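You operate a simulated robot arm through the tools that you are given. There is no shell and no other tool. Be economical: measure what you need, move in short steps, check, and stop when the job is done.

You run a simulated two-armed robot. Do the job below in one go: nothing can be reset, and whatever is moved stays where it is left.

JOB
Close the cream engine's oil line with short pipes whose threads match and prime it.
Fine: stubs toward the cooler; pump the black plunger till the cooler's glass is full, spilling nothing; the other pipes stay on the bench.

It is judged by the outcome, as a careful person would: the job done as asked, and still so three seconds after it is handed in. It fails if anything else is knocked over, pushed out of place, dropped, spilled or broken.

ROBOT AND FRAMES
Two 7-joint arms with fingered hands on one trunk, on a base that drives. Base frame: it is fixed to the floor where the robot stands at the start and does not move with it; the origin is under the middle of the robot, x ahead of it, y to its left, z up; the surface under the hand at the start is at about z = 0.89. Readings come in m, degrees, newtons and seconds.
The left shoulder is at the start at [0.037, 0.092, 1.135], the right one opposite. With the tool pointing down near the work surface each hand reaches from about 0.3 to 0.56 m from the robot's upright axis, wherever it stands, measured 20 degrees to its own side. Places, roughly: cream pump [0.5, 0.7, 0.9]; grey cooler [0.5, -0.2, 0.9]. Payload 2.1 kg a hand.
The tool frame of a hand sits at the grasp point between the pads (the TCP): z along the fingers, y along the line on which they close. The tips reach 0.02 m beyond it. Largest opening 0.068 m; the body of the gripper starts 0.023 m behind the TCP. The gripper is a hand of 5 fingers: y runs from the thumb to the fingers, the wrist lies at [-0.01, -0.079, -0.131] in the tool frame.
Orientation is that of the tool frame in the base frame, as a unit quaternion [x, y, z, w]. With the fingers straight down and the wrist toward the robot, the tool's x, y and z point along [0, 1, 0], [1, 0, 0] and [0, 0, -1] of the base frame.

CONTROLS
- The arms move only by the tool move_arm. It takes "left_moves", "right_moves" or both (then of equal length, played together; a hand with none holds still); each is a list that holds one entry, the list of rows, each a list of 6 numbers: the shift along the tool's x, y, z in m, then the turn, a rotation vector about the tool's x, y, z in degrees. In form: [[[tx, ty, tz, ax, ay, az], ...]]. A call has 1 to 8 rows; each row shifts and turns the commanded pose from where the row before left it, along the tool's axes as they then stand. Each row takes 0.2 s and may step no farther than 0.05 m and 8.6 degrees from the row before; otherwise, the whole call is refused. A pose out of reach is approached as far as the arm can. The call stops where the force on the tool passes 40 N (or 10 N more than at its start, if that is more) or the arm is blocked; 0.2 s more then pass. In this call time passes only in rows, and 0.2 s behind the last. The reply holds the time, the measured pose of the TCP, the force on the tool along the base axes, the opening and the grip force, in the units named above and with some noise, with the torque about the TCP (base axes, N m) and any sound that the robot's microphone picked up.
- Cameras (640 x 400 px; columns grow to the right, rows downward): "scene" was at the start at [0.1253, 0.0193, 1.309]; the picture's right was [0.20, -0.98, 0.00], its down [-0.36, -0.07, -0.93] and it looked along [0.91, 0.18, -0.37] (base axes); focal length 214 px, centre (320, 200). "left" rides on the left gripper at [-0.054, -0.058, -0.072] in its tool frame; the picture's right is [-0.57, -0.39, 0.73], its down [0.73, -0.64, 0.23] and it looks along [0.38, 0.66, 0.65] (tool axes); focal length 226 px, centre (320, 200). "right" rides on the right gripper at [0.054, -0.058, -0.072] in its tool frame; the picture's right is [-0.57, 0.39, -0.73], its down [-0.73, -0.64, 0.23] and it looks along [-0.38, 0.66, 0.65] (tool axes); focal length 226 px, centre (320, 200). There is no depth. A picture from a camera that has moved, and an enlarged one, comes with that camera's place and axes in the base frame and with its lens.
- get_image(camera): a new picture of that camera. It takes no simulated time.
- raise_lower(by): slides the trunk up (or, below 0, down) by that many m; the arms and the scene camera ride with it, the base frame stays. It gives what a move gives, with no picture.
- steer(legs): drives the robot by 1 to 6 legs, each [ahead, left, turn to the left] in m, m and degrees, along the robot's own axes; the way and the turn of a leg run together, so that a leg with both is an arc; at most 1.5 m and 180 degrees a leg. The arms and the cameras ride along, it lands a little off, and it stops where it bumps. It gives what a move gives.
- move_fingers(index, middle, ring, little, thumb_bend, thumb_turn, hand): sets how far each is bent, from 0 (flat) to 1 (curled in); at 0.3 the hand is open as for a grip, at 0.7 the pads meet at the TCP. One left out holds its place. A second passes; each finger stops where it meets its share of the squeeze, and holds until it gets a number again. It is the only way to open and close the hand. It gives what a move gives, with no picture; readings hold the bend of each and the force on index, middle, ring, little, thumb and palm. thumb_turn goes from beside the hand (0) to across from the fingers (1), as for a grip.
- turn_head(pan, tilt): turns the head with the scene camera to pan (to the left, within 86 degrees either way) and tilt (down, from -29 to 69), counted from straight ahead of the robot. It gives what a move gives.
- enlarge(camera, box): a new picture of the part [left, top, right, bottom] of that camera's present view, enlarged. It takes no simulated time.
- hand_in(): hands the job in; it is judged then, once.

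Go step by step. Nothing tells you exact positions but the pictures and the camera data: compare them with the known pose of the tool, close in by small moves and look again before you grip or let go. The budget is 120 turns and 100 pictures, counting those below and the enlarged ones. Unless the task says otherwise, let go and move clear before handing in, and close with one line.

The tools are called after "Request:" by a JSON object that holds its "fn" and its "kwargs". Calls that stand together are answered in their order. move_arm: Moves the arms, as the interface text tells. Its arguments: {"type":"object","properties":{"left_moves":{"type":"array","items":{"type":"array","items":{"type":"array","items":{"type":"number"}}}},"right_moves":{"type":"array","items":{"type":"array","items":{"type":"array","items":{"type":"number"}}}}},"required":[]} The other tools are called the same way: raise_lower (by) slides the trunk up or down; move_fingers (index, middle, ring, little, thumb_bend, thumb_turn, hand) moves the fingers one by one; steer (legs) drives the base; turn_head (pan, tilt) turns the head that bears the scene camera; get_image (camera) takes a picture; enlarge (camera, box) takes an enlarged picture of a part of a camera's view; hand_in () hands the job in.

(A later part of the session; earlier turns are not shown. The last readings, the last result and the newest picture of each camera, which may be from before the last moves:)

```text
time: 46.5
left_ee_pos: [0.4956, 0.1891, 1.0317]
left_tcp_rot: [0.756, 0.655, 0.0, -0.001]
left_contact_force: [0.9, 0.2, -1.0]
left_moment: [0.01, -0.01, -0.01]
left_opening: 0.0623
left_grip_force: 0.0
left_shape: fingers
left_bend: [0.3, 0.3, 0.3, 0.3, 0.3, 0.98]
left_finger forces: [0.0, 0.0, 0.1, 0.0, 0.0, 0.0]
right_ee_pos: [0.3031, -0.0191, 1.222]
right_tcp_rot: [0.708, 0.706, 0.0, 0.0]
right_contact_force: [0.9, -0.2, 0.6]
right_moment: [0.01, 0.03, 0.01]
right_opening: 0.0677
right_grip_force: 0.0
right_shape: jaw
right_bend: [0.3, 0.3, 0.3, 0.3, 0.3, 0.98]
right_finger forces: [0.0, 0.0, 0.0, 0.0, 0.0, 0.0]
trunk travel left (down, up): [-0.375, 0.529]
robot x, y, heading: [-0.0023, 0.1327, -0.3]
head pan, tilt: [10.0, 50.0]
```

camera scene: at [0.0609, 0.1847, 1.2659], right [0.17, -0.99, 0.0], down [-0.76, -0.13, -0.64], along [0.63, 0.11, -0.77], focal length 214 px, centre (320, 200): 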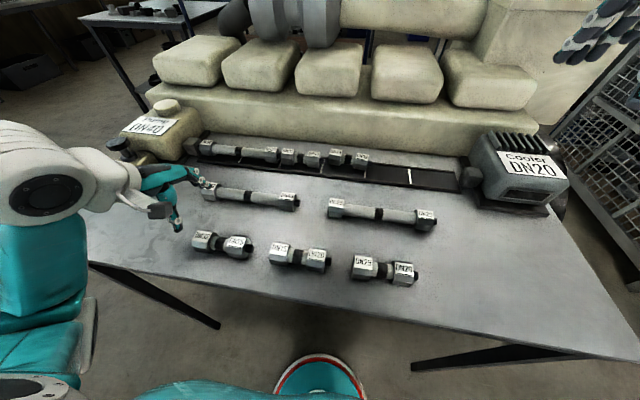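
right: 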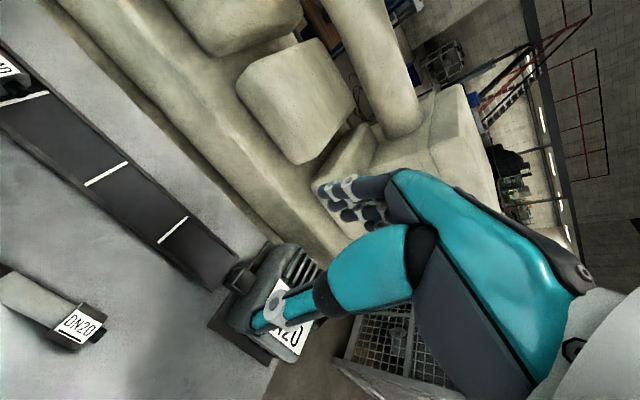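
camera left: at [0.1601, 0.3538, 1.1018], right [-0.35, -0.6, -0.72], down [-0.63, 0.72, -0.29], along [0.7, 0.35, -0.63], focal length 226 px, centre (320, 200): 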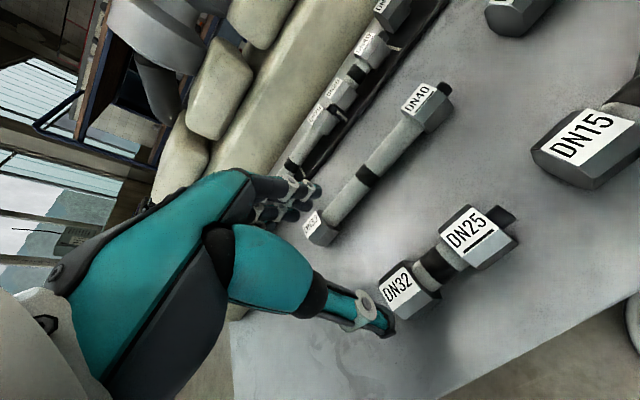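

Request:
{"fn": "move_arm", "kwargs": {"left_moves": [[[-0.0015, 0, 0.035, 0, 0, 0], [-0.0015, 0, 0.035, 0, 0, 0], [0, 0, 0, 0, 0, 0]]]}}

Request:
{"fn": "enlarge", "kwargs": {"camera": "scene", "box": [250, 110, 370, 200]}}

Request:
{"fn": "get_image", "kwargs": {"camera": "left"}}

```text
time: 47.3
left_ee_pos: [0.4959, 0.1854, 0.9614]
left_tcp_rot: [0.755, 0.655, 0.0, -0.001]
left_contact_force: [0.5, -0.8, -0.5]
left_moment: [-0.01, 0.02, 0.0]
left_opening: 0.0625
left_grip_force: 0.1
left_shape: fingers
left_bend: [0.3, 0.3, 0.3, 0.3, 0.3, 0.98]
left_finger forces: [0.0, 0.1, 0.0, 0.0, 0.0, 0.0]
right_ee_pos: [0.3033, -0.0195, 1.2227]
right_tcp_rot: [0.708, 0.706, 0.0, 0.0]
right_contact_force: [0.1, 0.4, 0.7]
right_moment: [0.01, 0.02, -0.02]
right_opening: 0.0675
right_grip_force: 0.0
right_shape: jaw
right_bend: [0.3, 0.3, 0.3, 0.3, 0.3, 0.98]
right_finger forces: [0.0, 0.0, 0.1, 0.1, 0.0, 0.0]
trunk travel left (down, up): [-0.375, 0.529]
robot x, y, heading: [-0.0006, 0.1296, -0.0]
head pan, tilt: [10.0, 50.0]
```

```text
4.44 times, centred on (310, 155) of scene
camera zoom: at [0.1109, 0.1445, 1.2659], right [0.17, -0.99, 0.0], down [-0.76, -0.13, -0.64], along [0.63, 0.11, -0.77], focal length 953 px, centre (364, 400)
```

zoom: 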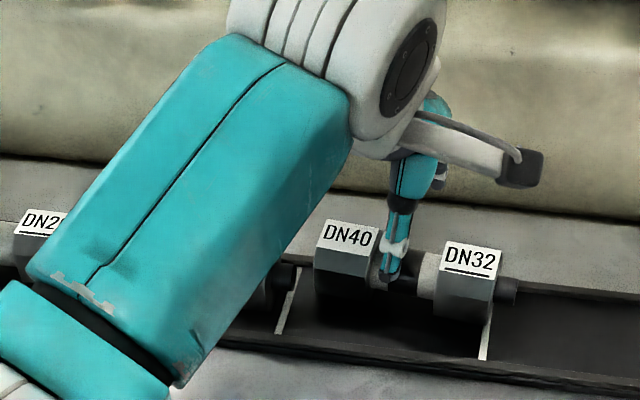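

```text
44 pictures are left
camera left: at [0.4298, 0.1415, 1.0325], right [-0.46, -0.5, -0.73], down [-0.53, 0.82, -0.23], along [0.71, 0.28, -0.65], focal length 226 px, centre (320, 200)
```

left: 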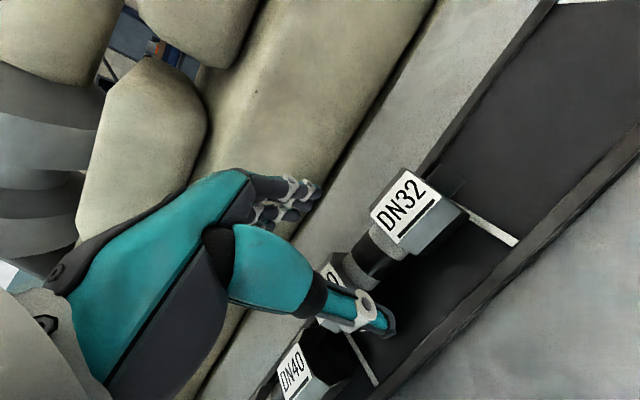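

Request:
{"fn": "move_arm", "kwargs": {"left_moves": [[[0, 0, 0.018, 0, 0, 0], [0, -0.001, 0.018, 0, 0, 0], [0, 0, 0, 0, 0, 0]]]}}

Request:
{"fn": "move_fingers", "kwargs": {"hand": "left", "index": 0.7, "thumb_bend": 0.7}}

Request:
{"fn": "move_arm", "kwargs": {"left_moves": [[[0, 0, -0.01, 0, 0, 0], [0, 0, -0.01, 0, 0, 0], [0, -0.01, 0, 0, 0, -4], [0, 0, 0, 0, 0, -4], [0, 0, 0, 0, 0, 0]]]}}

Request:
{"fn": "enlarge", "kwargs": {"camera": "scene", "box": [250, 110, 370, 200]}}

Request:
{"fn": "get_image", "kwargs": {"camera": "left"}}

```text
time: 48.1
left_ee_pos: [0.4949, 0.1858, 0.9258]
left_tcp_rot: [0.755, 0.655, 0.0, -0.002]
left_contact_force: [-0.1, 0.2, -0.2]
left_moment: [0.02, -0.01, 0.0]
left_opening: 0.062
left_grip_force: 0.0
left_shape: fingers
left_bend: [0.3, 0.3, 0.3, 0.3, 0.3, 0.98]
left_finger forces: [0.0, 0.0, 0.0, 0.0, 0.0, 0.0]
right_ee_pos: [0.3033, -0.0191, 1.2215]
right_tcp_rot: [0.709, 0.706, 0.0, -0.001]
right_contact_force: [0.1, -1.2, -0.7]
right_moment: [0.02, 0.02, -0.01]
right_opening: 0.0679
right_grip_force: 0.0
right_shape: jaw
right_bend: [0.3, 0.3, 0.3, 0.3, 0.3, 0.98]
right_finger forces: [0.0, 0.0, 0.0, 0.1, 0.1, 0.0]
trunk travel left (down, up): [-0.375, 0.529]
robot x, y, heading: [0.0003, 0.1305, -0.2]
head pan, tilt: [10.0, 50.0]
```

```text
time: 49.1
left_ee_pos: [0.4953, 0.1872, 0.9239]
left_tcp_rot: [0.755, 0.655, -0.001, -0.001]
left_contact_force: [-0.5, 0.8, 0.7]
left_moment: [-0.02, -0.03, 0.01]
left_opening: 0.0144
left_grip_force: 4.3
left_shape: fingers
left_bend: [0.59, 0.3, 0.3, 0.3, 0.58, 0.97]
left_finger forces: [4.0, 0.1, 0.1, 0.0, 4.6, 0.1]
right_ee_pos: [0.3031, -0.0198, 1.222]
right_tcp_rot: [0.709, 0.705, 0.0, 0.0]
right_contact_force: [0.6, -0.3, -0.6]
right_moment: [0.01, -0.01, 0.04]
right_opening: 0.0677
right_grip_force: 0.0
right_shape: jaw
right_bend: [0.3, 0.3, 0.3, 0.3, 0.3, 0.98]
right_finger forces: [0.1, 0.0, 0.0, 0.0, 0.0, 0.1]
trunk travel left (down, up): [-0.375, 0.529]
robot x, y, heading: [-0.0026, 0.1317, -0.3]
head pan, tilt: [10.0, 50.0]
```

```text
time: 50.3
left_ee_pos: [0.4833, 0.1873, 0.9436]
left_tcp_rot: [0.708, 0.707, 0.0, -0.001]
left_contact_force: [0.1, -0.4, -2.0]
left_moment: [0.05, 0.02, 0.01]
left_opening: 0.0142
left_grip_force: 3.8
left_shape: fingers
left_bend: [0.59, 0.3, 0.3, 0.3, 0.58, 0.97]
left_finger forces: [4.0, 0.1, 0.0, 0.0, 4.2, 0.0]
right_ee_pos: [0.3036, -0.0194, 1.222]
right_tcp_rot: [0.708, 0.706, 0.0, 0.0]
right_contact_force: [0.7, 0.2, 0.8]
right_moment: [0.0, -0.02, 0.03]
right_opening: 0.0675
right_grip_force: 0.1
right_shape: jaw
right_bend: [0.3, 0.3, 0.3, 0.3, 0.3, 0.98]
right_finger forces: [0.0, 0.0, 0.0, 0.0, 0.0, 0.1]
trunk travel left (down, up): [-0.375, 0.529]
robot x, y, heading: [0.0001, 0.1327, -0.2]
head pan, tilt: [10.0, 50.0]
```

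```text
4.44 times, centred on (310, 155) of scene
camera zoom: at [0.1111, 0.1445, 1.2659], right [0.17, -0.99, 0.0], down [-0.76, -0.13, -0.64], along [0.63, 0.11, -0.77], focal length 953 px, centre (364, 400)
```

zoom: 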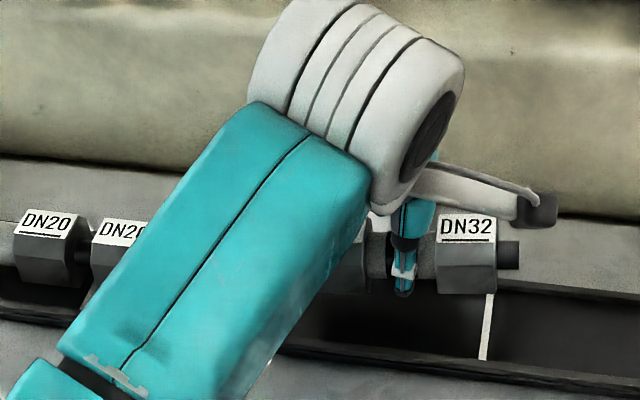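

```text
42 pictures are left
camera left: at [0.426, 0.1347, 1.0158], right [-0.39, -0.56, -0.73], down [-0.64, 0.73, -0.23], along [0.66, 0.38, -0.65], focal length 226 px, centre (320, 200)
```

left: 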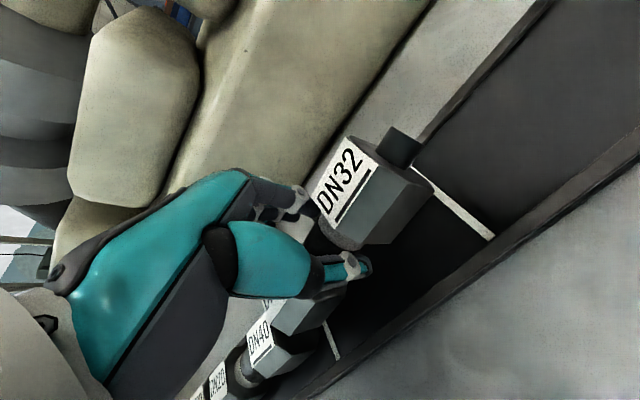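

Good level grip, yaw nearly straight. I'll shift −6 mm in x, +2 mm in y, and set it down.

Request:
{"fn": "move_arm", "kwargs": {"left_moves": [[[0.001, -0.003, 0, 0, 0, 2], [0.001, -0.003, 0.004, 0, 0, 0], [0, 0, 0.006, 0, 0, 0], [0, 0, 0.006, 0, 0, 0], [0, 0, 0.004, 0, 0, 0], [0, 0, 0, 0, 0, 0]]]}}

Request:
{"fn": "get_image", "kwargs": {"camera": "left"}}

Request:
{"fn": "enlarge", "kwargs": {"camera": "scene", "box": [250, 110, 370, 200]}}

```text
time: 51.7
left_ee_pos: [0.4792, 0.19, 0.924]
left_tcp_rot: [0.72, 0.694, 0.001, -0.001]
left_contact_force: [-0.7, 0.6, -2.9]
left_moment: [0.01, 0.03, -0.02]
left_opening: 0.0144
left_grip_force: 4.0
left_shape: fingers
left_bend: [0.59, 0.3, 0.3, 0.3, 0.59, 0.97]
left_finger forces: [4.1, 0.0, 0.0, 0.0, 4.1, 0.1]
right_ee_pos: [0.3018, -0.0196, 1.2213]
right_tcp_rot: [0.709, 0.705, 0.0, 0.0]
right_contact_force: [-0.5, 0.1, 1.4]
right_moment: [-0.03, 0.02, -0.03]
right_opening: 0.0676
right_grip_force: 0.1
right_shape: jaw
right_bend: [0.3, 0.3, 0.3, 0.3, 0.3, 0.98]
right_finger forces: [0.0, 0.1, 0.1, 0.0, 0.0, 0.0]
trunk travel left (down, up): [-0.375, 0.529]
robot x, y, heading: [-0.0014, 0.1339, -0.2]
head pan, tilt: [10.0, 50.0]
```

```text
41 pictures are left
camera left: at [0.4184, 0.1391, 0.996], right [-0.41, -0.55, -0.73], down [-0.61, 0.76, -0.23], along [0.68, 0.35, -0.65], focal length 226 px, centre (320, 200)
```

left: 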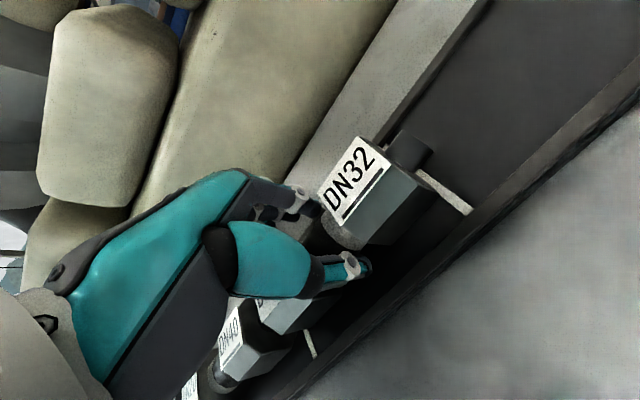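

```text
4.44 times, centred on (310, 155) of scene
camera zoom: at [0.1111, 0.1445, 1.2659], right [0.17, -0.99, 0.0], down [-0.76, -0.13, -0.64], along [0.63, 0.11, -0.77], focal length 953 px, centre (364, 400)
```

zoom: 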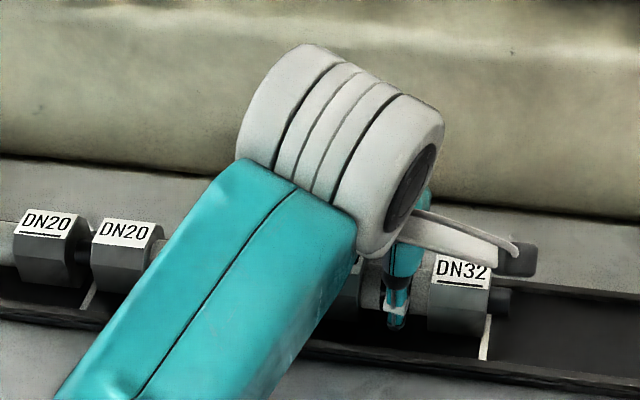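

In line with the laid pipes now; lowering the last millimetres to touch, then a gentle slide toward the previous stub.

Request:
{"fn": "move_arm", "kwargs": {"left_moves": [[[0, 0, 0.003, 0, 0, 0], [0, 0, 0.003, 0, 0, 0], [0, 0, 0.002, 0, 0, 0], [0, 0, 0, 0, 0, 0]]]}}

Request:
{"fn": "get_image", "kwargs": {"camera": "left"}}

```text
time: 52.7
left_ee_pos: [0.4792, 0.1894, 0.918]
left_tcp_rot: [0.72, 0.694, 0.0, 0.001]
left_contact_force: [2.5, -0.2, 13.1]
left_moment: [-0.09, -0.19, 0.02]
left_opening: 0.0133
left_grip_force: 8.7
left_shape: fingers
left_bend: [0.59, 0.3, 0.3, 0.3, 0.62, 0.97]
left_finger forces: [14.2, 0.1, 0.1, 0.0, 3.6, 0.0]
right_ee_pos: [0.3015, -0.0201, 1.222]
right_tcp_rot: [0.709, 0.705, 0.0, -0.001]
right_contact_force: [-0.4, -0.6, -0.4]
right_moment: [0.01, 0.04, -0.02]
right_opening: 0.0676
right_grip_force: 0.1
right_shape: jaw
right_bend: [0.3, 0.3, 0.3, 0.3, 0.3, 0.98]
right_finger forces: [0.1, 0.0, 0.0, 0.1, 0.0, 0.0]
trunk travel left (down, up): [-0.375, 0.529]
robot x, y, heading: [0.0035, 0.1282, -0.1]
head pan, tilt: [10.0, 50.0]
```

```text
39 pictures are left
camera left: at [0.4178, 0.139, 0.9891], right [-0.41, -0.55, -0.73], down [-0.61, 0.76, -0.23], along [0.68, 0.35, -0.65], focal length 226 px, centre (320, 200)
```

left: 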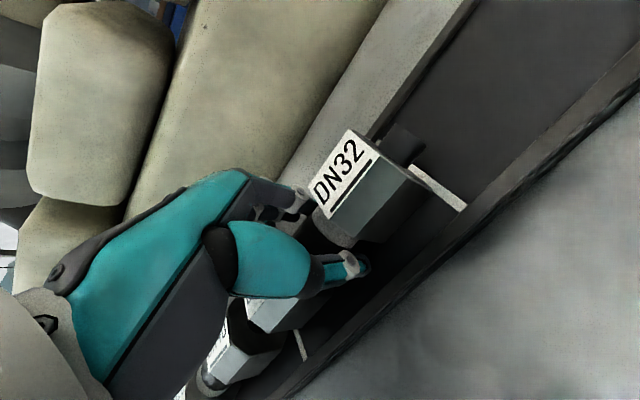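

Bottomed out. Relax and slide +y slightly.

Request:
{"fn": "move_arm", "kwargs": {"left_moves": [[[0, 0, -0.0025, 0, 0, 0], [0.002, 0, 0, 0, 0, 0], [0.002, 0, 0, 0, 0, 0], [0, 0, 0, 0, 0, 0]]]}}

```text
time: 53.7
left_ee_pos: [0.4789, 0.1947, 0.9191]
left_tcp_rot: [0.72, 0.694, 0.0, -0.001]
left_contact_force: [-0.1, -0.9, -0.2]
left_moment: [-0.04, 0.02, 0.01]
left_opening: 0.0138
left_grip_force: 4.6
left_shape: fingers
left_bend: [0.59, 0.3, 0.3, 0.3, 0.59, 0.97]
left_finger forces: [4.3, 0.0, 0.0, 0.1, 4.4, 0.0]
right_ee_pos: [0.3033, -0.02, 1.2217]
right_tcp_rot: [0.709, 0.705, 0.001, 0.0]
right_contact_force: [0.7, 0.9, -0.7]
right_moment: [-0.01, -0.03, -0.01]
right_opening: 0.0677
right_grip_force: 0.1
right_shape: jaw
right_bend: [0.3, 0.3, 0.3, 0.3, 0.3, 0.98]
right_finger forces: [0.0, 0.1, 0.0, 0.1, 0.1, 0.0]
trunk travel left (down, up): [-0.375, 0.529]
robot x, y, heading: [-0.0, 0.1314, -0.3]
head pan, tilt: [10.0, 50.0]
```

Request:
{"fn": "move_fingers", "kwargs": {"hand": "left", "index": 0.3, "thumb_bend": 0.3}}

Request:
{"fn": "move_arm", "kwargs": {"left_moves": [[[0, 0, -0.04, 0, 0, 0], [0, 0, -0.04, 0, 0, -2], [0.02, -0.035, -0.03, 0, 0, 0], [0.035, -0.035, 0, 0, 0, 0], [0.035, -0.035, 0, 0, 0, 0], [0.035, -0.035, 0, 0, 0, 0], [0.035, -0.035, 0, 0, 0, 0], [0.035, -0.03, 0, 0, 0, 0]]]}}

Request:
{"fn": "enlarge", "kwargs": {"camera": "scene", "box": [230, 120, 390, 210]}}

```text
time: 54.7
left_ee_pos: [0.4795, 0.1945, 0.9201]
left_tcp_rot: [0.72, 0.694, 0.0, -0.001]
left_contact_force: [0.7, -2.1, 0.7]
left_moment: [-0.01, 0.03, 0.0]
left_opening: 0.0343
left_grip_force: 5.9
left_shape: fingers
left_bend: [0.46, 0.3, 0.3, 0.3, 0.45, 0.98]
left_finger forces: [5.4, 0.1, 0.1, 0.1, 6.1, 0.1]
right_ee_pos: [0.3033, -0.0204, 1.2209]
right_tcp_rot: [0.708, 0.706, 0.001, 0.0]
right_contact_force: [-0.1, 1.5, 0.1]
right_moment: [0.0, 0.0, 0.01]
right_opening: 0.0678
right_grip_force: 0.0
right_shape: jaw
right_bend: [0.3, 0.3, 0.3, 0.3, 0.3, 0.98]
right_finger forces: [0.0, 0.0, 0.1, 0.0, 0.0, 0.1]
trunk travel left (down, up): [-0.375, 0.529]
robot x, y, heading: [-0.0012, 0.1312, -0.3]
head pan, tilt: [10.0, 50.0]
```

```text
refused: row 3 steps farther than a row can; nothing moved
```

```text
4.00 times, centred on (310, 165) of scene
camera zoom: at [0.1109, 0.1443, 1.2659], right [0.17, -0.99, 0.0], down [-0.76, -0.13, -0.64], along [0.63, 0.11, -0.77], focal length 858 px, centre (360, 340)
```

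zoom: 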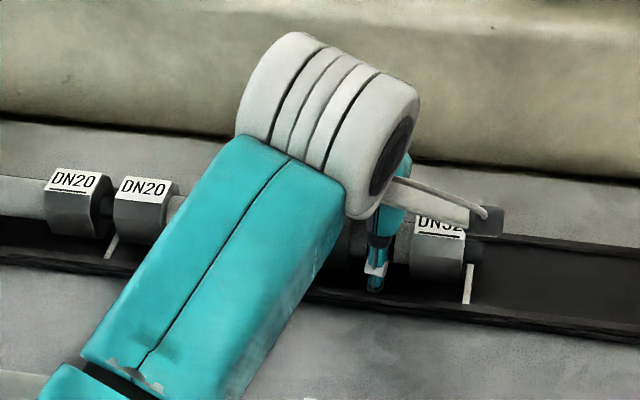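

The fingers are pressing on the channel walls; I'll relax them slightly, lift out, then open.

Request:
{"fn": "move_fingers", "kwargs": {"hand": "left", "index": 0.49, "thumb_bend": 0.48}}

Request:
{"fn": "move_arm", "kwargs": {"left_moves": [[[0, 0, -0.01, 0, 0, 0], [0, 0, -0.01, 0, 0, 0], [0, 0, 0, 0, 0, 0]]]}}

Request:
{"fn": "enlarge", "kwargs": {"camera": "left", "box": [180, 100, 500, 400]}}

```text
time: 55.7
left_ee_pos: [0.4795, 0.1943, 0.9185]
left_tcp_rot: [0.72, 0.693, 0.0, -0.002]
left_contact_force: [0.5, -0.6, -0.5]
left_moment: [0.03, 0.01, -0.05]
left_opening: 0.0315
left_grip_force: 0.0
left_shape: fingers
left_bend: [0.49, 0.3, 0.3, 0.3, 0.48, 0.98]
left_finger forces: [0.0, 0.0, 0.0, 0.0, 0.2, 0.1]
right_ee_pos: [0.302, -0.0195, 1.2216]
right_tcp_rot: [0.708, 0.706, 0.0, 0.0]
right_contact_force: [0.0, 0.4, 0.5]
right_moment: [-0.03, -0.01, -0.01]
right_opening: 0.0678
right_grip_force: 0.1
right_shape: jaw
right_bend: [0.3, 0.3, 0.3, 0.3, 0.3, 0.98]
right_finger forces: [0.1, 0.1, 0.0, 0.0, 0.0, 0.1]
trunk travel left (down, up): [-0.375, 0.529]
robot x, y, heading: [-0.0003, 0.1298, -0.2]
head pan, tilt: [10.0, 50.0]
```

```text
time: 56.5
left_ee_pos: [0.4785, 0.1948, 0.9401]
left_tcp_rot: [0.72, 0.694, 0.0, -0.002]
left_contact_force: [0.3, 1.0, -1.2]
left_moment: [-0.02, -0.02, 0.02]
left_opening: 0.0313
left_grip_force: 0.1
left_shape: fingers
left_bend: [0.49, 0.3, 0.3, 0.3, 0.48, 0.98]
left_finger forces: [0.0, 0.0, 0.0, 0.0, 0.0, 0.0]
right_ee_pos: [0.3023, -0.019, 1.2214]
right_tcp_rot: [0.708, 0.706, -0.001, 0.0]
right_contact_force: [0.4, -0.6, -0.1]
right_moment: [0.03, 0.01, 0.03]
right_opening: 0.0676
right_grip_force: 0.1
right_shape: jaw
right_bend: [0.3, 0.3, 0.3, 0.3, 0.3, 0.98]
right_finger forces: [0.0, 0.0, 0.0, 0.0, 0.0, 0.1]
trunk travel left (down, up): [-0.375, 0.529]
robot x, y, heading: [0.0029, 0.1305, -0.2]
head pan, tilt: [10.0, 50.0]
```

```text
1.33 times, centred on (340, 250) of left
camera zoom: at [0.4184, 0.1433, 1.0108], right [-0.41, -0.55, -0.73], down [-0.61, 0.76, -0.23], along [0.68, 0.35, -0.65], focal length 301 px, centre (293, 133)
```

zoom: 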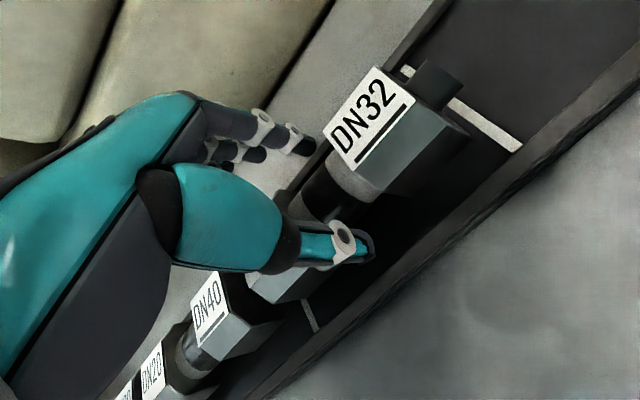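

Pipe 1 is seated in the channel. Rising and moving back toward the next pipe, then checking alignment from the scene camera.

Request:
{"fn": "move_arm", "kwargs": {"left_moves": [[[0, 0, -0.035, 0, 0, 0], [0, 0, -0.035, 0, 0, -2], [0.022, -0.032, -0.01, 0, 0, 0], [0.022, -0.032, 0, 0, 0, 0], [0.022, -0.032, 0, 0, 0, 0], [0.022, -0.032, 0, 0, 0, 0], [0.022, -0.032, 0, 0, 0, 0], [0.022, -0.032, 0, 0, 0, 0]]]}}

Request:
{"fn": "steer", "kwargs": {"legs": [[-0.05, 0.06, 0]]}}

Request:
{"fn": "enlarge", "kwargs": {"camera": "scene", "box": [240, 128, 420, 208]}}

```text
time: 58.3
left_ee_pos: [0.2872, 0.325, 1.0198]
left_tcp_rot: [0.708, 0.706, 0.0, -0.002]
left_contact_force: [0.0, -0.9, 0.0]
left_moment: [0.0, 0.01, 0.01]
left_opening: 0.0317
left_grip_force: 0.1
left_shape: fingers
left_bend: [0.49, 0.3, 0.3, 0.3, 0.48, 0.98]
left_finger forces: [0.0, 0.0, 0.0, 0.0, 0.0, 0.1]
right_ee_pos: [0.3027, -0.0205, 1.2223]
right_tcp_rot: [0.708, 0.706, 0.0, 0.0]
right_contact_force: [-0.4, -0.2, -0.2]
right_moment: [0.01, 0.04, 0.03]
right_opening: 0.068
right_grip_force: 0.1
right_shape: jaw
right_bend: [0.3, 0.3, 0.3, 0.3, 0.3, 0.98]
right_finger forces: [0.0, 0.0, 0.0, 0.0, 0.0, 0.0]
trunk travel left (down, up): [-0.375, 0.529]
robot x, y, heading: [0.0013, 0.1282, -0.3]
head pan, tilt: [10.0, 50.0]
```

```text
time: 59.4
left_ee_pos: [0.2372, 0.3853, 1.0183]
left_tcp_rot: [0.708, 0.706, -0.001, 0.0]
left_contact_force: [0.7, -0.2, 0.2]
left_moment: [0.02, 0.0, 0.01]
left_opening: 0.0313
left_grip_force: 0.0
left_shape: fingers
left_bend: [0.49, 0.3, 0.3, 0.3, 0.48, 0.98]
left_finger forces: [0.0, 0.0, 0.0, 0.0, 0.0, 0.0]
right_ee_pos: [0.2531, 0.0406, 1.2231]
right_tcp_rot: [0.708, 0.706, -0.001, 0.001]
right_contact_force: [-0.7, -0.9, -0.1]
right_moment: [0.04, -0.01, -0.02]
right_opening: 0.0677
right_grip_force: 0.0
right_shape: jaw
right_bend: [0.3, 0.3, 0.3, 0.3, 0.3, 0.98]
right_finger forces: [0.0, 0.0, 0.1, 0.0, 0.1, 0.0]
trunk travel left (down, up): [-0.375, 0.529]
robot x, y, heading: [-0.0481, 0.1918, -0.4]
head pan, tilt: [10.0, 50.0]
```

```text
3.56 times, centred on (330, 168) of scene
camera zoom: at [0.0611, 0.2051, 1.2659], right [0.17, -0.99, 0.0], down [-0.76, -0.13, -0.64], along [0.63, 0.11, -0.77], focal length 763 px, centre (284, 314)
```

zoom: 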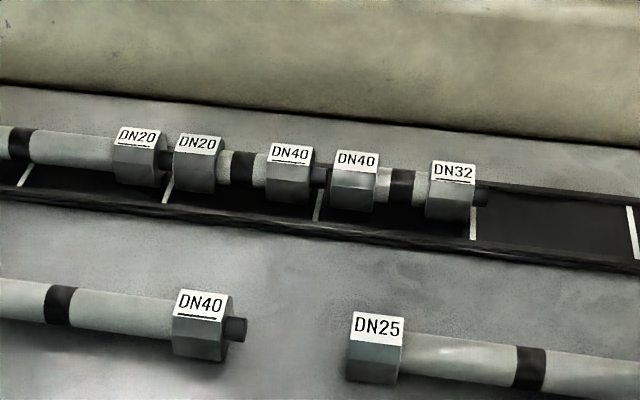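

Pipe 1 is in line and touching within ~1 mm. Now the DN32→25 pipe, centred at about (0.2195, 0.3935); I'll set the TCP slightly to +y so the pads centre on it.

Request:
{"fn": "move_fingers", "kwargs": {"hand": "left", "index": 0.3, "thumb_bend": 0.3}}

Request:
{"fn": "move_arm", "kwargs": {"left_moves": [[[0.007, -0.009, 0.02, 0, 0, 0], [0.006, -0.009, 0.03, 0, 0, 0], [0, 0, 0.02, 0, 0, 0], [0, 0, 0, 0, 0, 0]]]}}

Request:
{"fn": "turn_head", "kwargs": {"pan": 20, "tilt": 58}}

Request:
{"fn": "get_image", "kwargs": {"camera": "scene"}}

```text
time: 60.4
left_ee_pos: [0.2378, 0.3862, 1.0187]
left_tcp_rot: [0.708, 0.706, -0.001, 0.0]
left_contact_force: [0.4, -0.6, 0.1]
left_moment: [0.02, 0.02, 0.01]
left_opening: 0.0622
left_grip_force: 0.1
left_shape: fingers
left_bend: [0.3, 0.3, 0.3, 0.3, 0.3, 0.98]
left_finger forces: [0.1, 0.0, 0.0, 0.1, 0.0, 0.0]
right_ee_pos: [0.2522, 0.0416, 1.2221]
right_tcp_rot: [0.709, 0.705, 0.0, 0.0]
right_contact_force: [0.1, -0.1, -0.3]
right_moment: [0.01, -0.02, 0.02]
right_opening: 0.0677
right_grip_force: 0.0
right_shape: jaw
right_bend: [0.3, 0.3, 0.3, 0.3, 0.3, 0.98]
right_finger forces: [0.1, 0.1, 0.0, 0.0, 0.1, 0.0]
trunk travel left (down, up): [-0.375, 0.529]
robot x, y, heading: [-0.0496, 0.191, -0.2]
head pan, tilt: [10.0, 50.0]
```

```text
time: 61.4
left_ee_pos: [0.2249, 0.4016, 0.9482]
left_tcp_rot: [0.708, 0.706, 0.0, -0.001]
left_contact_force: [-0.3, 0.1, -0.6]
left_moment: [0.03, 0.0, -0.01]
left_opening: 0.0618
left_grip_force: 0.1
left_shape: fingers
left_bend: [0.3, 0.3, 0.3, 0.3, 0.3, 0.98]
left_finger forces: [0.0, 0.0, 0.1, 0.1, 0.1, 0.1]
left hand out of reach, approached as far as the arm can: row 1
right_ee_pos: [0.2543, 0.0415, 1.2215]
right_tcp_rot: [0.708, 0.706, 0.0, 0.0]
right_contact_force: [-0.6, 0.0, 0.1]
right_moment: [0.0, 0.01, -0.01]
right_opening: 0.0678
right_grip_force: 0.0
right_shape: jaw
right_bend: [0.3, 0.3, 0.3, 0.3, 0.3, 0.98]
right_finger forces: [0.1, 0.1, 0.0, 0.0, 0.0, 0.0]
trunk travel left (down, up): [-0.375, 0.529]
robot x, y, heading: [-0.0518, 0.1905, -0.3]
head pan, tilt: [10.0, 50.0]
```

```text
time: 62.1
left_ee_pos: [0.225, 0.4027, 0.9489]
left_tcp_rot: [0.707, 0.707, -0.001, -0.001]
left_contact_force: [0.2, -1.1, 0.1]
left_moment: [0.02, 0.02, 0.0]
left_opening: 0.062
left_grip_force: 0.1
left_shape: fingers
left_bend: [0.3, 0.3, 0.3, 0.3, 0.3, 0.98]
left_finger forces: [0.0, 0.0, 0.1, 0.0, 0.1, 0.0]
right_ee_pos: [0.2528, 0.0401, 1.2219]
right_tcp_rot: [0.708, 0.706, 0.0, 0.0]
right_contact_force: [0.7, 0.1, 0.2]
right_moment: [-0.05, 0.0, 0.01]
right_opening: 0.0674
right_grip_force: 0.1
right_shape: jaw
right_bend: [0.3, 0.3, 0.3, 0.3, 0.3, 0.98]
right_finger forces: [0.0, 0.1, 0.1, 0.1, 0.1, 0.0]
trunk travel left (down, up): [-0.375, 0.529]
robot x, y, heading: [-0.0523, 0.192, -0.4]
head pan, tilt: [20.0, 58.0]
```

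```text
35 pictures are left
camera scene: at [0.0503, 0.215, 1.2557], right [0.34, -0.94, 0.0], down [-0.8, -0.29, -0.53], along [0.5, 0.18, -0.85], focal length 214 px, centre (320, 200)
```

scene: 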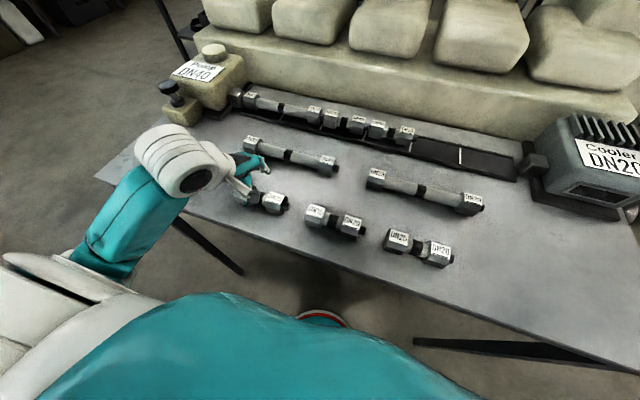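

Request:
{"fn": "move_arm", "kwargs": {"left_moves": [[[-0.003, 0, 0.016, 0, 0, 0], [0, -0.005, 0.014, 0, 0, 0], [0, 0, 0, 0, 0, 0]]]}}

Request:
{"fn": "enlarge", "kwargs": {"camera": "scene", "box": [200, 130, 320, 230]}}

Request:
{"fn": "get_image", "kwargs": {"camera": "left"}}

```text
time: 62.9
left_ee_pos: [0.2214, 0.3987, 0.918]
left_tcp_rot: [0.708, 0.707, 0.0, -0.001]
left_contact_force: [0.4, -0.4, -0.1]
left_moment: [0.01, 0.01, 0.0]
left_opening: 0.0624
left_grip_force: 0.2
left_shape: fingers
left_bend: [0.3, 0.3, 0.3, 0.3, 0.3, 0.98]
left_finger forces: [0.0, 0.0, 0.0, 0.0, 0.0, 0.0]
right_ee_pos: [0.2531, 0.0398, 1.2217]
right_tcp_rot: [0.708, 0.706, 0.0, 0.0]
right_contact_force: [-1.0, -0.9, 0.0]
right_moment: [0.02, -0.02, 0.02]
right_opening: 0.0678
right_grip_force: 0.0
right_shape: jaw
right_bend: [0.3, 0.3, 0.3, 0.3, 0.3, 0.98]
right_finger forces: [0.1, 0.0, 0.0, 0.0, 0.0, 0.0]
trunk travel left (down, up): [-0.375, 0.529]
robot x, y, heading: [-0.0474, 0.189, -0.3]
head pan, tilt: [20.0, 58.0]
```

```text
4.00 times, centred on (260, 180) of scene
camera zoom: at [0.0502, 0.2151, 1.2557], right [0.34, -0.94, 0.0], down [-0.8, -0.29, -0.53], along [0.5, 0.18, -0.85], focal length 858 px, centre (560, 280)
```

zoom: 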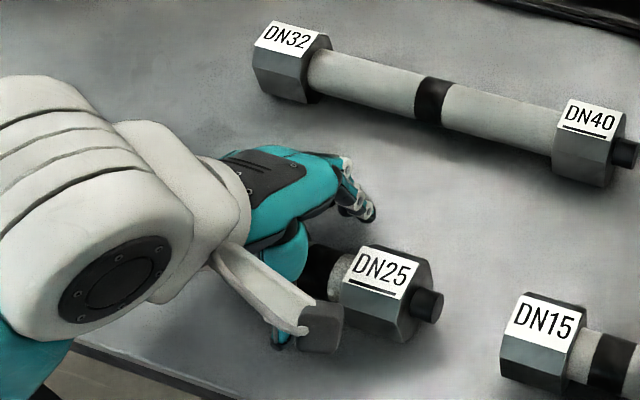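

```text
33 pictures are left
camera left: at [0.1623, 0.3453, 0.9906], right [-0.39, -0.56, -0.73], down [-0.64, 0.73, -0.23], along [0.66, 0.38, -0.65], focal length 226 px, centre (320, 200)
```

left: 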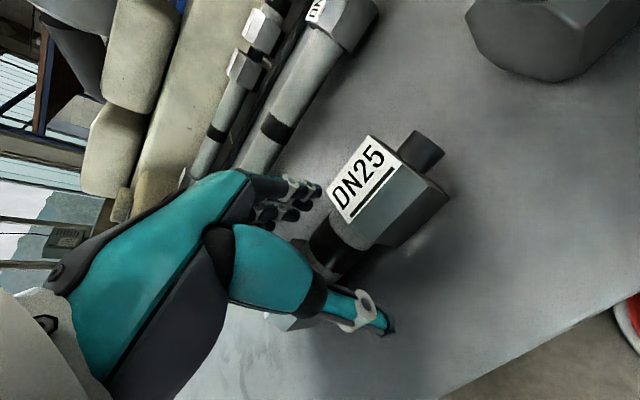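

Request:
{"fn": "move_fingers", "kwargs": {"hand": "left", "index": 0.7, "thumb_bend": 0.7}}

Request:
{"fn": "move_arm", "kwargs": {"left_moves": [[[0, 0, -0.015, 0, 0, 0], [0, 0, -0.03, 0, 0, 0], [0, 0, -0.04, 0, 0, 0], [0, 0, 0, 0, 0, 0]]]}}

Request:
{"fn": "enlarge", "kwargs": {"camera": "scene", "box": [180, 90, 300, 190]}}

Request:
{"fn": "get_image", "kwargs": {"camera": "left"}}

```text
time: 63.9
left_ee_pos: [0.2215, 0.3978, 0.9189]
left_tcp_rot: [0.708, 0.707, -0.001, 0.0]
left_contact_force: [-0.3, 0.5, 0.5]
left_moment: [0.03, 0.0, 0.0]
left_opening: 0.014
left_grip_force: 4.2
left_shape: fingers
left_bend: [0.6, 0.3, 0.3, 0.3, 0.58, 0.97]
left_finger forces: [3.8, 0.0, 0.0, 0.0, 4.3, 0.0]
right_ee_pos: [0.2541, 0.0403, 1.222]
right_tcp_rot: [0.708, 0.706, 0.0, 0.0]
right_contact_force: [0.5, -0.6, 0.5]
right_moment: [-0.01, -0.02, 0.0]
right_opening: 0.0677
right_grip_force: 0.1
right_shape: jaw
right_bend: [0.3, 0.3, 0.3, 0.3, 0.3, 0.98]
right_finger forces: [0.0, 0.0, 0.0, 0.0, 0.1, 0.0]
trunk travel left (down, up): [-0.375, 0.529]
robot x, y, heading: [-0.0472, 0.1935, -0.2]
head pan, tilt: [20.0, 58.0]
```

```text
time: 64.9
left_ee_pos: [0.2315, 0.4038, 1.0013]
left_tcp_rot: [0.709, 0.706, -0.002, -0.001]
left_contact_force: [0.9, 0.2, -2.4]
left_moment: [0.0, 0.0, -0.02]
left_opening: 0.0141
left_grip_force: 4.3
left_shape: fingers
left_bend: [0.59, 0.3, 0.3, 0.3, 0.59, 0.97]
left_finger forces: [4.1, 0.0, 0.1, 0.1, 4.1, 0.0]
left hand out of reach, approached as far as the arm can: row 2, 3
right_ee_pos: [0.254, 0.041, 1.2216]
right_tcp_rot: [0.708, 0.706, 0.0, -0.001]
right_contact_force: [0.6, -0.3, -0.3]
right_moment: [-0.01, -0.01, 0.02]
right_opening: 0.0678
right_grip_force: 0.0
right_shape: jaw
right_bend: [0.3, 0.3, 0.3, 0.3, 0.3, 0.98]
right_finger forces: [0.0, 0.1, 0.0, 0.0, 0.1, 0.1]
trunk travel left (down, up): [-0.375, 0.529]
robot x, y, heading: [-0.0482, 0.193, -0.1]
head pan, tilt: [20.0, 58.0]
```

```text
4.00 times, centred on (240, 140) of scene
camera zoom: at [0.0504, 0.2151, 1.2557], right [0.34, -0.94, 0.0], down [-0.8, -0.29, -0.53], along [0.5, 0.18, -0.85], focal length 858 px, centre (640, 440)
```

zoom: 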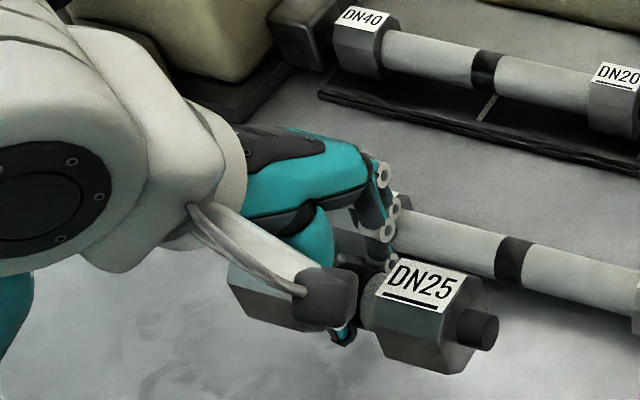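

```text
31 pictures are left
camera left: at [0.1731, 0.351, 1.0743], right [-0.39, -0.56, -0.73], down [-0.64, 0.73, -0.23], along [0.66, 0.38, -0.65], focal length 226 px, centre (320, 200)
```

left: 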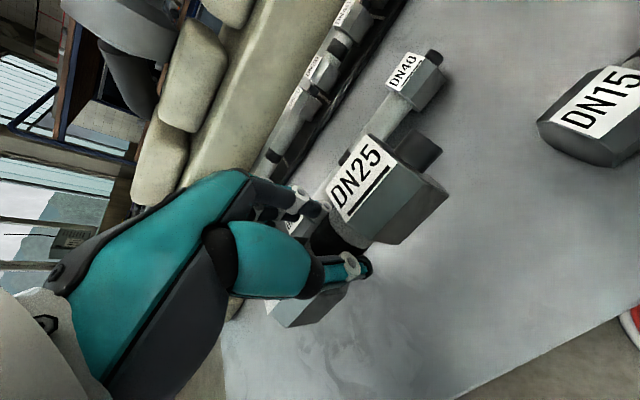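

Clean level, centred grip. Driving to the second slot and carrying the pipe over it.

Request:
{"fn": "steer", "kwargs": {"legs": [[0.05, -0.17, 0]]}}

Request:
{"fn": "move_arm", "kwargs": {"left_moves": [[[-0.025, 0.033, -0.005, 0, 0, 0], [-0.025, 0.033, 0, 0, 0, 0], [-0.025, 0.033, 0, 0, 0, 0], [-0.025, 0.033, 0, 0, 0, 0], [-0.025, 0.033, 0, 0, 0, 0], [-0.025, 0.033, 0, 0, 0, 0], [0, 0, 0, 0, 0, 0]]]}}

Request:
{"fn": "turn_head", "kwargs": {"pan": 10, "tilt": 50}}

```text
time: 66.4
left_ee_pos: [0.28, 0.2333, 1.0014]
left_tcp_rot: [0.708, 0.706, -0.002, -0.001]
left_contact_force: [0.1, 0.4, -3.5]
left_moment: [0.0, 0.02, -0.01]
left_opening: 0.0141
left_grip_force: 4.3
left_shape: fingers
left_bend: [0.59, 0.3, 0.3, 0.3, 0.59, 0.97]
left_finger forces: [4.1, 0.0, 0.0, 0.1, 4.2, 0.0]
right_ee_pos: [0.3014, -0.1304, 1.2207]
right_tcp_rot: [0.709, 0.705, 0.0, 0.0]
right_contact_force: [0.6, 1.0, 0.2]
right_moment: [0.01, 0.0, 0.0]
right_opening: 0.0677
right_grip_force: 0.1
right_shape: jaw
right_bend: [0.3, 0.3, 0.3, 0.3, 0.3, 0.98]
right_finger forces: [0.1, 0.0, 0.0, 0.1, 0.0, 0.0]
trunk travel left (down, up): [-0.375, 0.529]
robot x, y, heading: [-0.0008, 0.0209, -0.3]
head pan, tilt: [20.0, 58.0]
```

```text
time: 68.0
left_ee_pos: [0.4781, 0.0821, 1.0078]
left_tcp_rot: [0.709, 0.705, 0.0, -0.001]
left_contact_force: [-0.2, 0.6, -2.4]
left_moment: [0.02, -0.02, -0.02]
left_opening: 0.014
left_grip_force: 4.1
left_shape: fingers
left_bend: [0.59, 0.3, 0.3, 0.3, 0.59, 0.97]
left_finger forces: [4.1, 0.0, 0.0, 0.0, 4.0, 0.0]
right_ee_pos: [0.3021, -0.1295, 1.2215]
right_tcp_rot: [0.709, 0.705, 0.0, 0.0]
right_contact_force: [-0.2, -0.4, -0.5]
right_moment: [-0.01, -0.02, 0.04]
right_opening: 0.0677
right_grip_force: 0.0
right_shape: jaw
right_bend: [0.3, 0.3, 0.3, 0.3, 0.3, 0.98]
right_finger forces: [0.1, 0.1, 0.0, 0.0, 0.1, 0.1]
trunk travel left (down, up): [-0.375, 0.529]
robot x, y, heading: [-0.0006, 0.0212, -0.5]
head pan, tilt: [20.0, 58.0]
```

```text
time: 68.7
left_ee_pos: [0.4788, 0.0829, 1.0071]
left_tcp_rot: [0.709, 0.705, -0.001, -0.002]
left_contact_force: [0.0, -0.5, -2.3]
left_moment: [0.03, -0.01, -0.02]
left_opening: 0.0139
left_grip_force: 4.3
left_shape: fingers
left_bend: [0.59, 0.3, 0.3, 0.3, 0.59, 0.97]
left_finger forces: [4.2, 0.0, 0.0, 0.0, 4.1, 0.0]
right_ee_pos: [0.3018, -0.1314, 1.2211]
right_tcp_rot: [0.709, 0.705, 0.0, 0.0]
right_contact_force: [0.1, -0.4, -0.7]
right_moment: [0.0, 0.01, -0.02]
right_opening: 0.0678
right_grip_force: 0.0
right_shape: jaw
right_bend: [0.3, 0.3, 0.3, 0.3, 0.3, 0.98]
right_finger forces: [0.1, 0.0, 0.1, 0.0, 0.0, 0.0]
trunk travel left (down, up): [-0.375, 0.529]
robot x, y, heading: [0.0004, 0.0181, -0.3]
head pan, tilt: [10.0, 50.0]
```

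Request:
{"fn": "move_arm", "kwargs": {"left_moves": [[[-0.003, 0.001, 0.03, 0, 0, 0], [-0.002, 0.001, 0.03, 0, 0, 0], [0, 0, 0, 0, 0, 0]]]}}

Request:
{"fn": "enlarge", "kwargs": {"camera": "scene", "box": [240, 110, 400, 210]}}

Request:
{"fn": "get_image", "kwargs": {"camera": "left"}}

```text
time: 69.5
left_ee_pos: [0.4794, 0.0759, 0.9467]
left_tcp_rot: [0.708, 0.706, -0.001, -0.001]
left_contact_force: [0.2, 0.3, -2.2]
left_moment: [0.02, 0.0, 0.0]
left_opening: 0.0138
left_grip_force: 4.5
left_shape: fingers
left_bend: [0.59, 0.3, 0.3, 0.3, 0.59, 0.97]
left_finger forces: [4.1, 0.1, 0.0, 0.1, 4.1, 0.1]
right_ee_pos: [0.3021, -0.1301, 1.2219]
right_tcp_rot: [0.709, 0.705, 0.0, 0.0]
right_contact_force: [-0.6, 0.2, 0.0]
right_moment: [0.0, 0.02, -0.01]
right_opening: 0.0678
right_grip_force: 0.2
right_shape: jaw
right_bend: [0.3, 0.3, 0.3, 0.3, 0.3, 0.98]
right_finger forces: [0.0, 0.1, 0.0, 0.0, 0.1, 0.0]
trunk travel left (down, up): [-0.375, 0.529]
robot x, y, heading: [0.0028, 0.0217, -0.3]
head pan, tilt: [10.0, 50.0]
```

```text
4.00 times, centred on (320, 160) of scene
camera zoom: at [0.1102, 0.0341, 1.2659], right [0.17, -0.99, 0.0], down [-0.76, -0.13, -0.64], along [0.63, 0.11, -0.77], focal length 858 px, centre (320, 360)
```

zoom: 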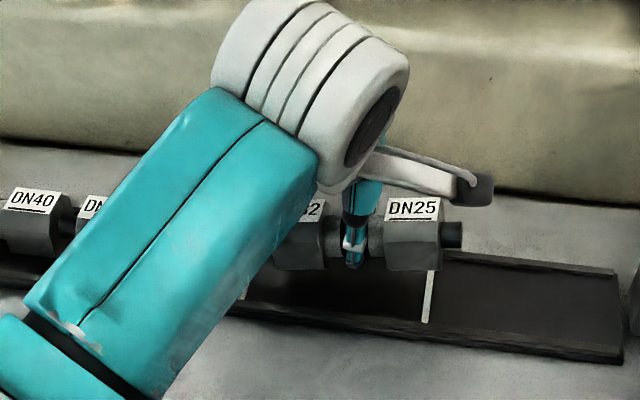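

```text
29 pictures are left
camera left: at [0.4216, 0.0243, 1.0182], right [-0.39, -0.56, -0.73], down [-0.64, 0.74, -0.23], along [0.66, 0.37, -0.65], focal length 226 px, centre (320, 200)
```

left: 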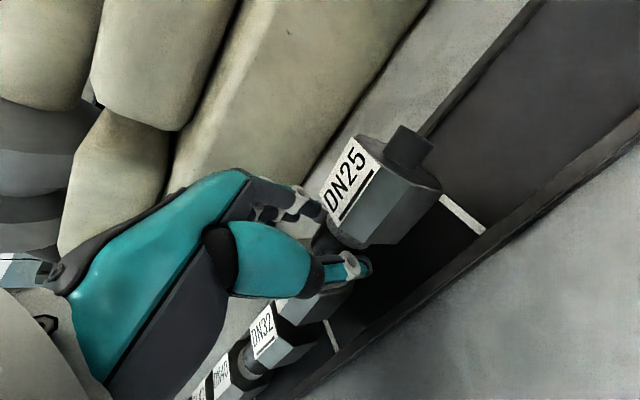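

Level, straight and at x≈0.483. Lowering to the floor and then sliding +y.

Request:
{"fn": "move_arm", "kwargs": {"left_moves": [[[0, 0, 0.008, 0, 0, 0], [0, 0, 0.008, 0, 0, 0], [0, 0, 0.005, 0, 0, 0], [0, 0, 0.004, 0, 0, 0], [0, 0, 0, 0, 0, 0]]]}}

```text
time: 70.7
left_ee_pos: [0.4791, 0.0762, 0.9235]
left_tcp_rot: [0.709, 0.706, 0.0, -0.001]
left_contact_force: [-0.5, -0.2, 7.2]
left_moment: [-0.01, 0.01, 0.02]
left_opening: 0.0135
left_grip_force: 5.2
left_shape: fingers
left_bend: [0.59, 0.3, 0.3, 0.3, 0.61, 0.97]
left_finger forces: [5.2, 0.0, 0.1, 0.0, 4.9, 0.0]
right_ee_pos: [0.3012, -0.1289, 1.223]
right_tcp_rot: [0.709, 0.706, 0.0, 0.0]
right_contact_force: [0.7, 0.4, -0.7]
right_moment: [-0.01, 0.03, -0.02]
right_opening: 0.0675
right_grip_force: 0.1
right_shape: jaw
right_bend: [0.3, 0.3, 0.3, 0.3, 0.3, 0.98]
right_finger forces: [0.0, 0.0, 0.1, 0.0, 0.0, 0.1]
trunk travel left (down, up): [-0.375, 0.529]
robot x, y, heading: [0.0005, 0.0216, -0.2]
head pan, tilt: [10.0, 50.0]
```

Request:
{"fn": "move_arm", "kwargs": {"left_moves": [[[0, 0, -0.002, 0, 0, 0], [0.0017, 0, 0, 0, 0, 0], [0.0017, 0, 0, 0, 0, 0], [0, 0, 0, 0, 0, 0]]]}}

Request:
{"fn": "enlarge", "kwargs": {"camera": "left", "box": [200, 120, 500, 390]}}

```text
time: 71.7
left_ee_pos: [0.4799, 0.0824, 0.9246]
left_tcp_rot: [0.708, 0.706, -0.002, -0.001]
left_contact_force: [-0.9, -2.0, 2.4]
left_moment: [-0.05, 0.03, 0.0]
left_opening: 0.0137
left_grip_force: 4.9
left_shape: fingers
left_bend: [0.59, 0.3, 0.3, 0.3, 0.58, 0.97]
left_finger forces: [4.3, 0.0, 0.0, 0.0, 4.8, 0.0]
right_ee_pos: [0.3026, -0.13, 1.2217]
right_tcp_rot: [0.709, 0.705, -0.001, 0.0]
right_contact_force: [-0.4, -0.3, 0.1]
right_moment: [0.04, -0.02, -0.03]
right_opening: 0.0678
right_grip_force: 0.0
right_shape: jaw
right_bend: [0.3, 0.3, 0.3, 0.3, 0.3, 0.98]
right_finger forces: [0.1, 0.0, 0.0, 0.1, 0.1, 0.1]
trunk travel left (down, up): [-0.375, 0.529]
robot x, y, heading: [-0.0044, 0.0185, -0.3]
head pan, tilt: [10.0, 50.0]
```

```text
1.48 times, centred on (350, 255) of left
camera zoom: at [0.421, 0.0276, 0.9955], right [-0.39, -0.56, -0.73], down [-0.64, 0.74, -0.23], along [0.66, 0.37, -0.65], focal length 335 px, centre (276, 118)
```

zoom: 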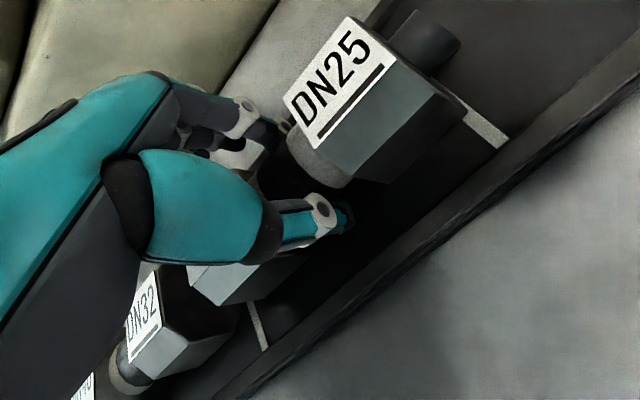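

Light contact force in y — it's seated against the previous stub. Releasing partially, lifting out, and checking.

Request:
{"fn": "move_fingers", "kwargs": {"hand": "left", "index": 0.49, "thumb_bend": 0.48}}

Request:
{"fn": "move_arm", "kwargs": {"left_moves": [[[0, 0, -0.012, 0, 0, 0], [0, 0, -0.03, 0, 0, 0], [0, 0, -0.045, 0, 0, 0], [0.02, -0.035, 0, 0, 0, 0], [0.02, -0.035, 0, 0, 0, 0], [0.02, -0.035, 0, 0, 0, 0], [0.02, -0.035, 0, 0, 0, 0], [0.02, -0.035, 0, 0, 0, 0]]]}}

Request:
{"fn": "enlarge", "kwargs": {"camera": "scene", "box": [230, 120, 430, 220]}}

```text
time: 72.7
left_ee_pos: [0.479, 0.0802, 0.9244]
left_tcp_rot: [0.709, 0.706, -0.002, -0.001]
left_contact_force: [-0.8, -0.3, 0.2]
left_moment: [0.01, -0.02, 0.01]
left_opening: 0.0311
left_grip_force: 0.1
left_shape: fingers
left_bend: [0.49, 0.3, 0.3, 0.3, 0.48, 0.98]
left_finger forces: [0.1, 0.0, 0.0, 0.1, 0.0, 0.0]
right_ee_pos: [0.3013, -0.1308, 1.2218]
right_tcp_rot: [0.709, 0.705, -0.001, 0.0]
right_contact_force: [0.3, 0.2, 0.6]
right_moment: [-0.02, 0.06, 0.01]
right_opening: 0.0679
right_grip_force: 0.1
right_shape: jaw
right_bend: [0.3, 0.3, 0.3, 0.3, 0.3, 0.98]
right_finger forces: [0.0, 0.0, 0.0, 0.0, 0.0, 0.0]
trunk travel left (down, up): [-0.375, 0.529]
robot x, y, heading: [0.0005, 0.0235, -0.1]
head pan, tilt: [10.0, 50.0]
```

```text
time: 74.5
left_ee_pos: [0.304, 0.1812, 1.0103]
left_tcp_rot: [0.708, 0.706, 0.0, -0.002]
left_contact_force: [0.2, 0.1, 0.0]
left_moment: [0.02, 0.02, 0.01]
left_opening: 0.0311
left_grip_force: 0.0
left_shape: fingers
left_bend: [0.49, 0.3, 0.3, 0.3, 0.48, 0.98]
left_finger forces: [0.0, 0.0, 0.0, 0.0, 0.1, 0.1]
right_ee_pos: [0.3019, -0.1298, 1.2208]
right_tcp_rot: [0.709, 0.706, 0.001, 0.0]
right_contact_force: [-0.4, 0.5, -0.3]
right_moment: [0.02, -0.02, 0.0]
right_opening: 0.0678
right_grip_force: 0.0
right_shape: jaw
right_bend: [0.3, 0.3, 0.3, 0.3, 0.3, 0.98]
right_finger forces: [0.0, 0.0, 0.0, 0.1, 0.1, 0.2]
trunk travel left (down, up): [-0.375, 0.529]
robot x, y, heading: [-0.0009, 0.0236, -0.2]
head pan, tilt: [10.0, 50.0]
```

```text
3.20 times, centred on (330, 170) of scene
camera zoom: at [0.1098, 0.0342, 1.2659], right [0.17, -0.99, 0.0], down [-0.76, -0.13, -0.64], along [0.63, 0.11, -0.77], focal length 686 px, centre (288, 296)
```

zoom: 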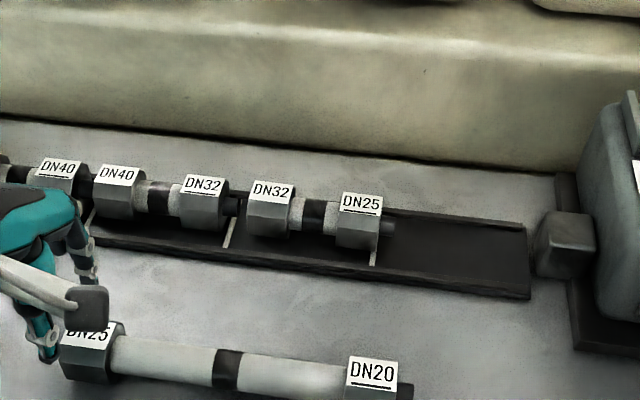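

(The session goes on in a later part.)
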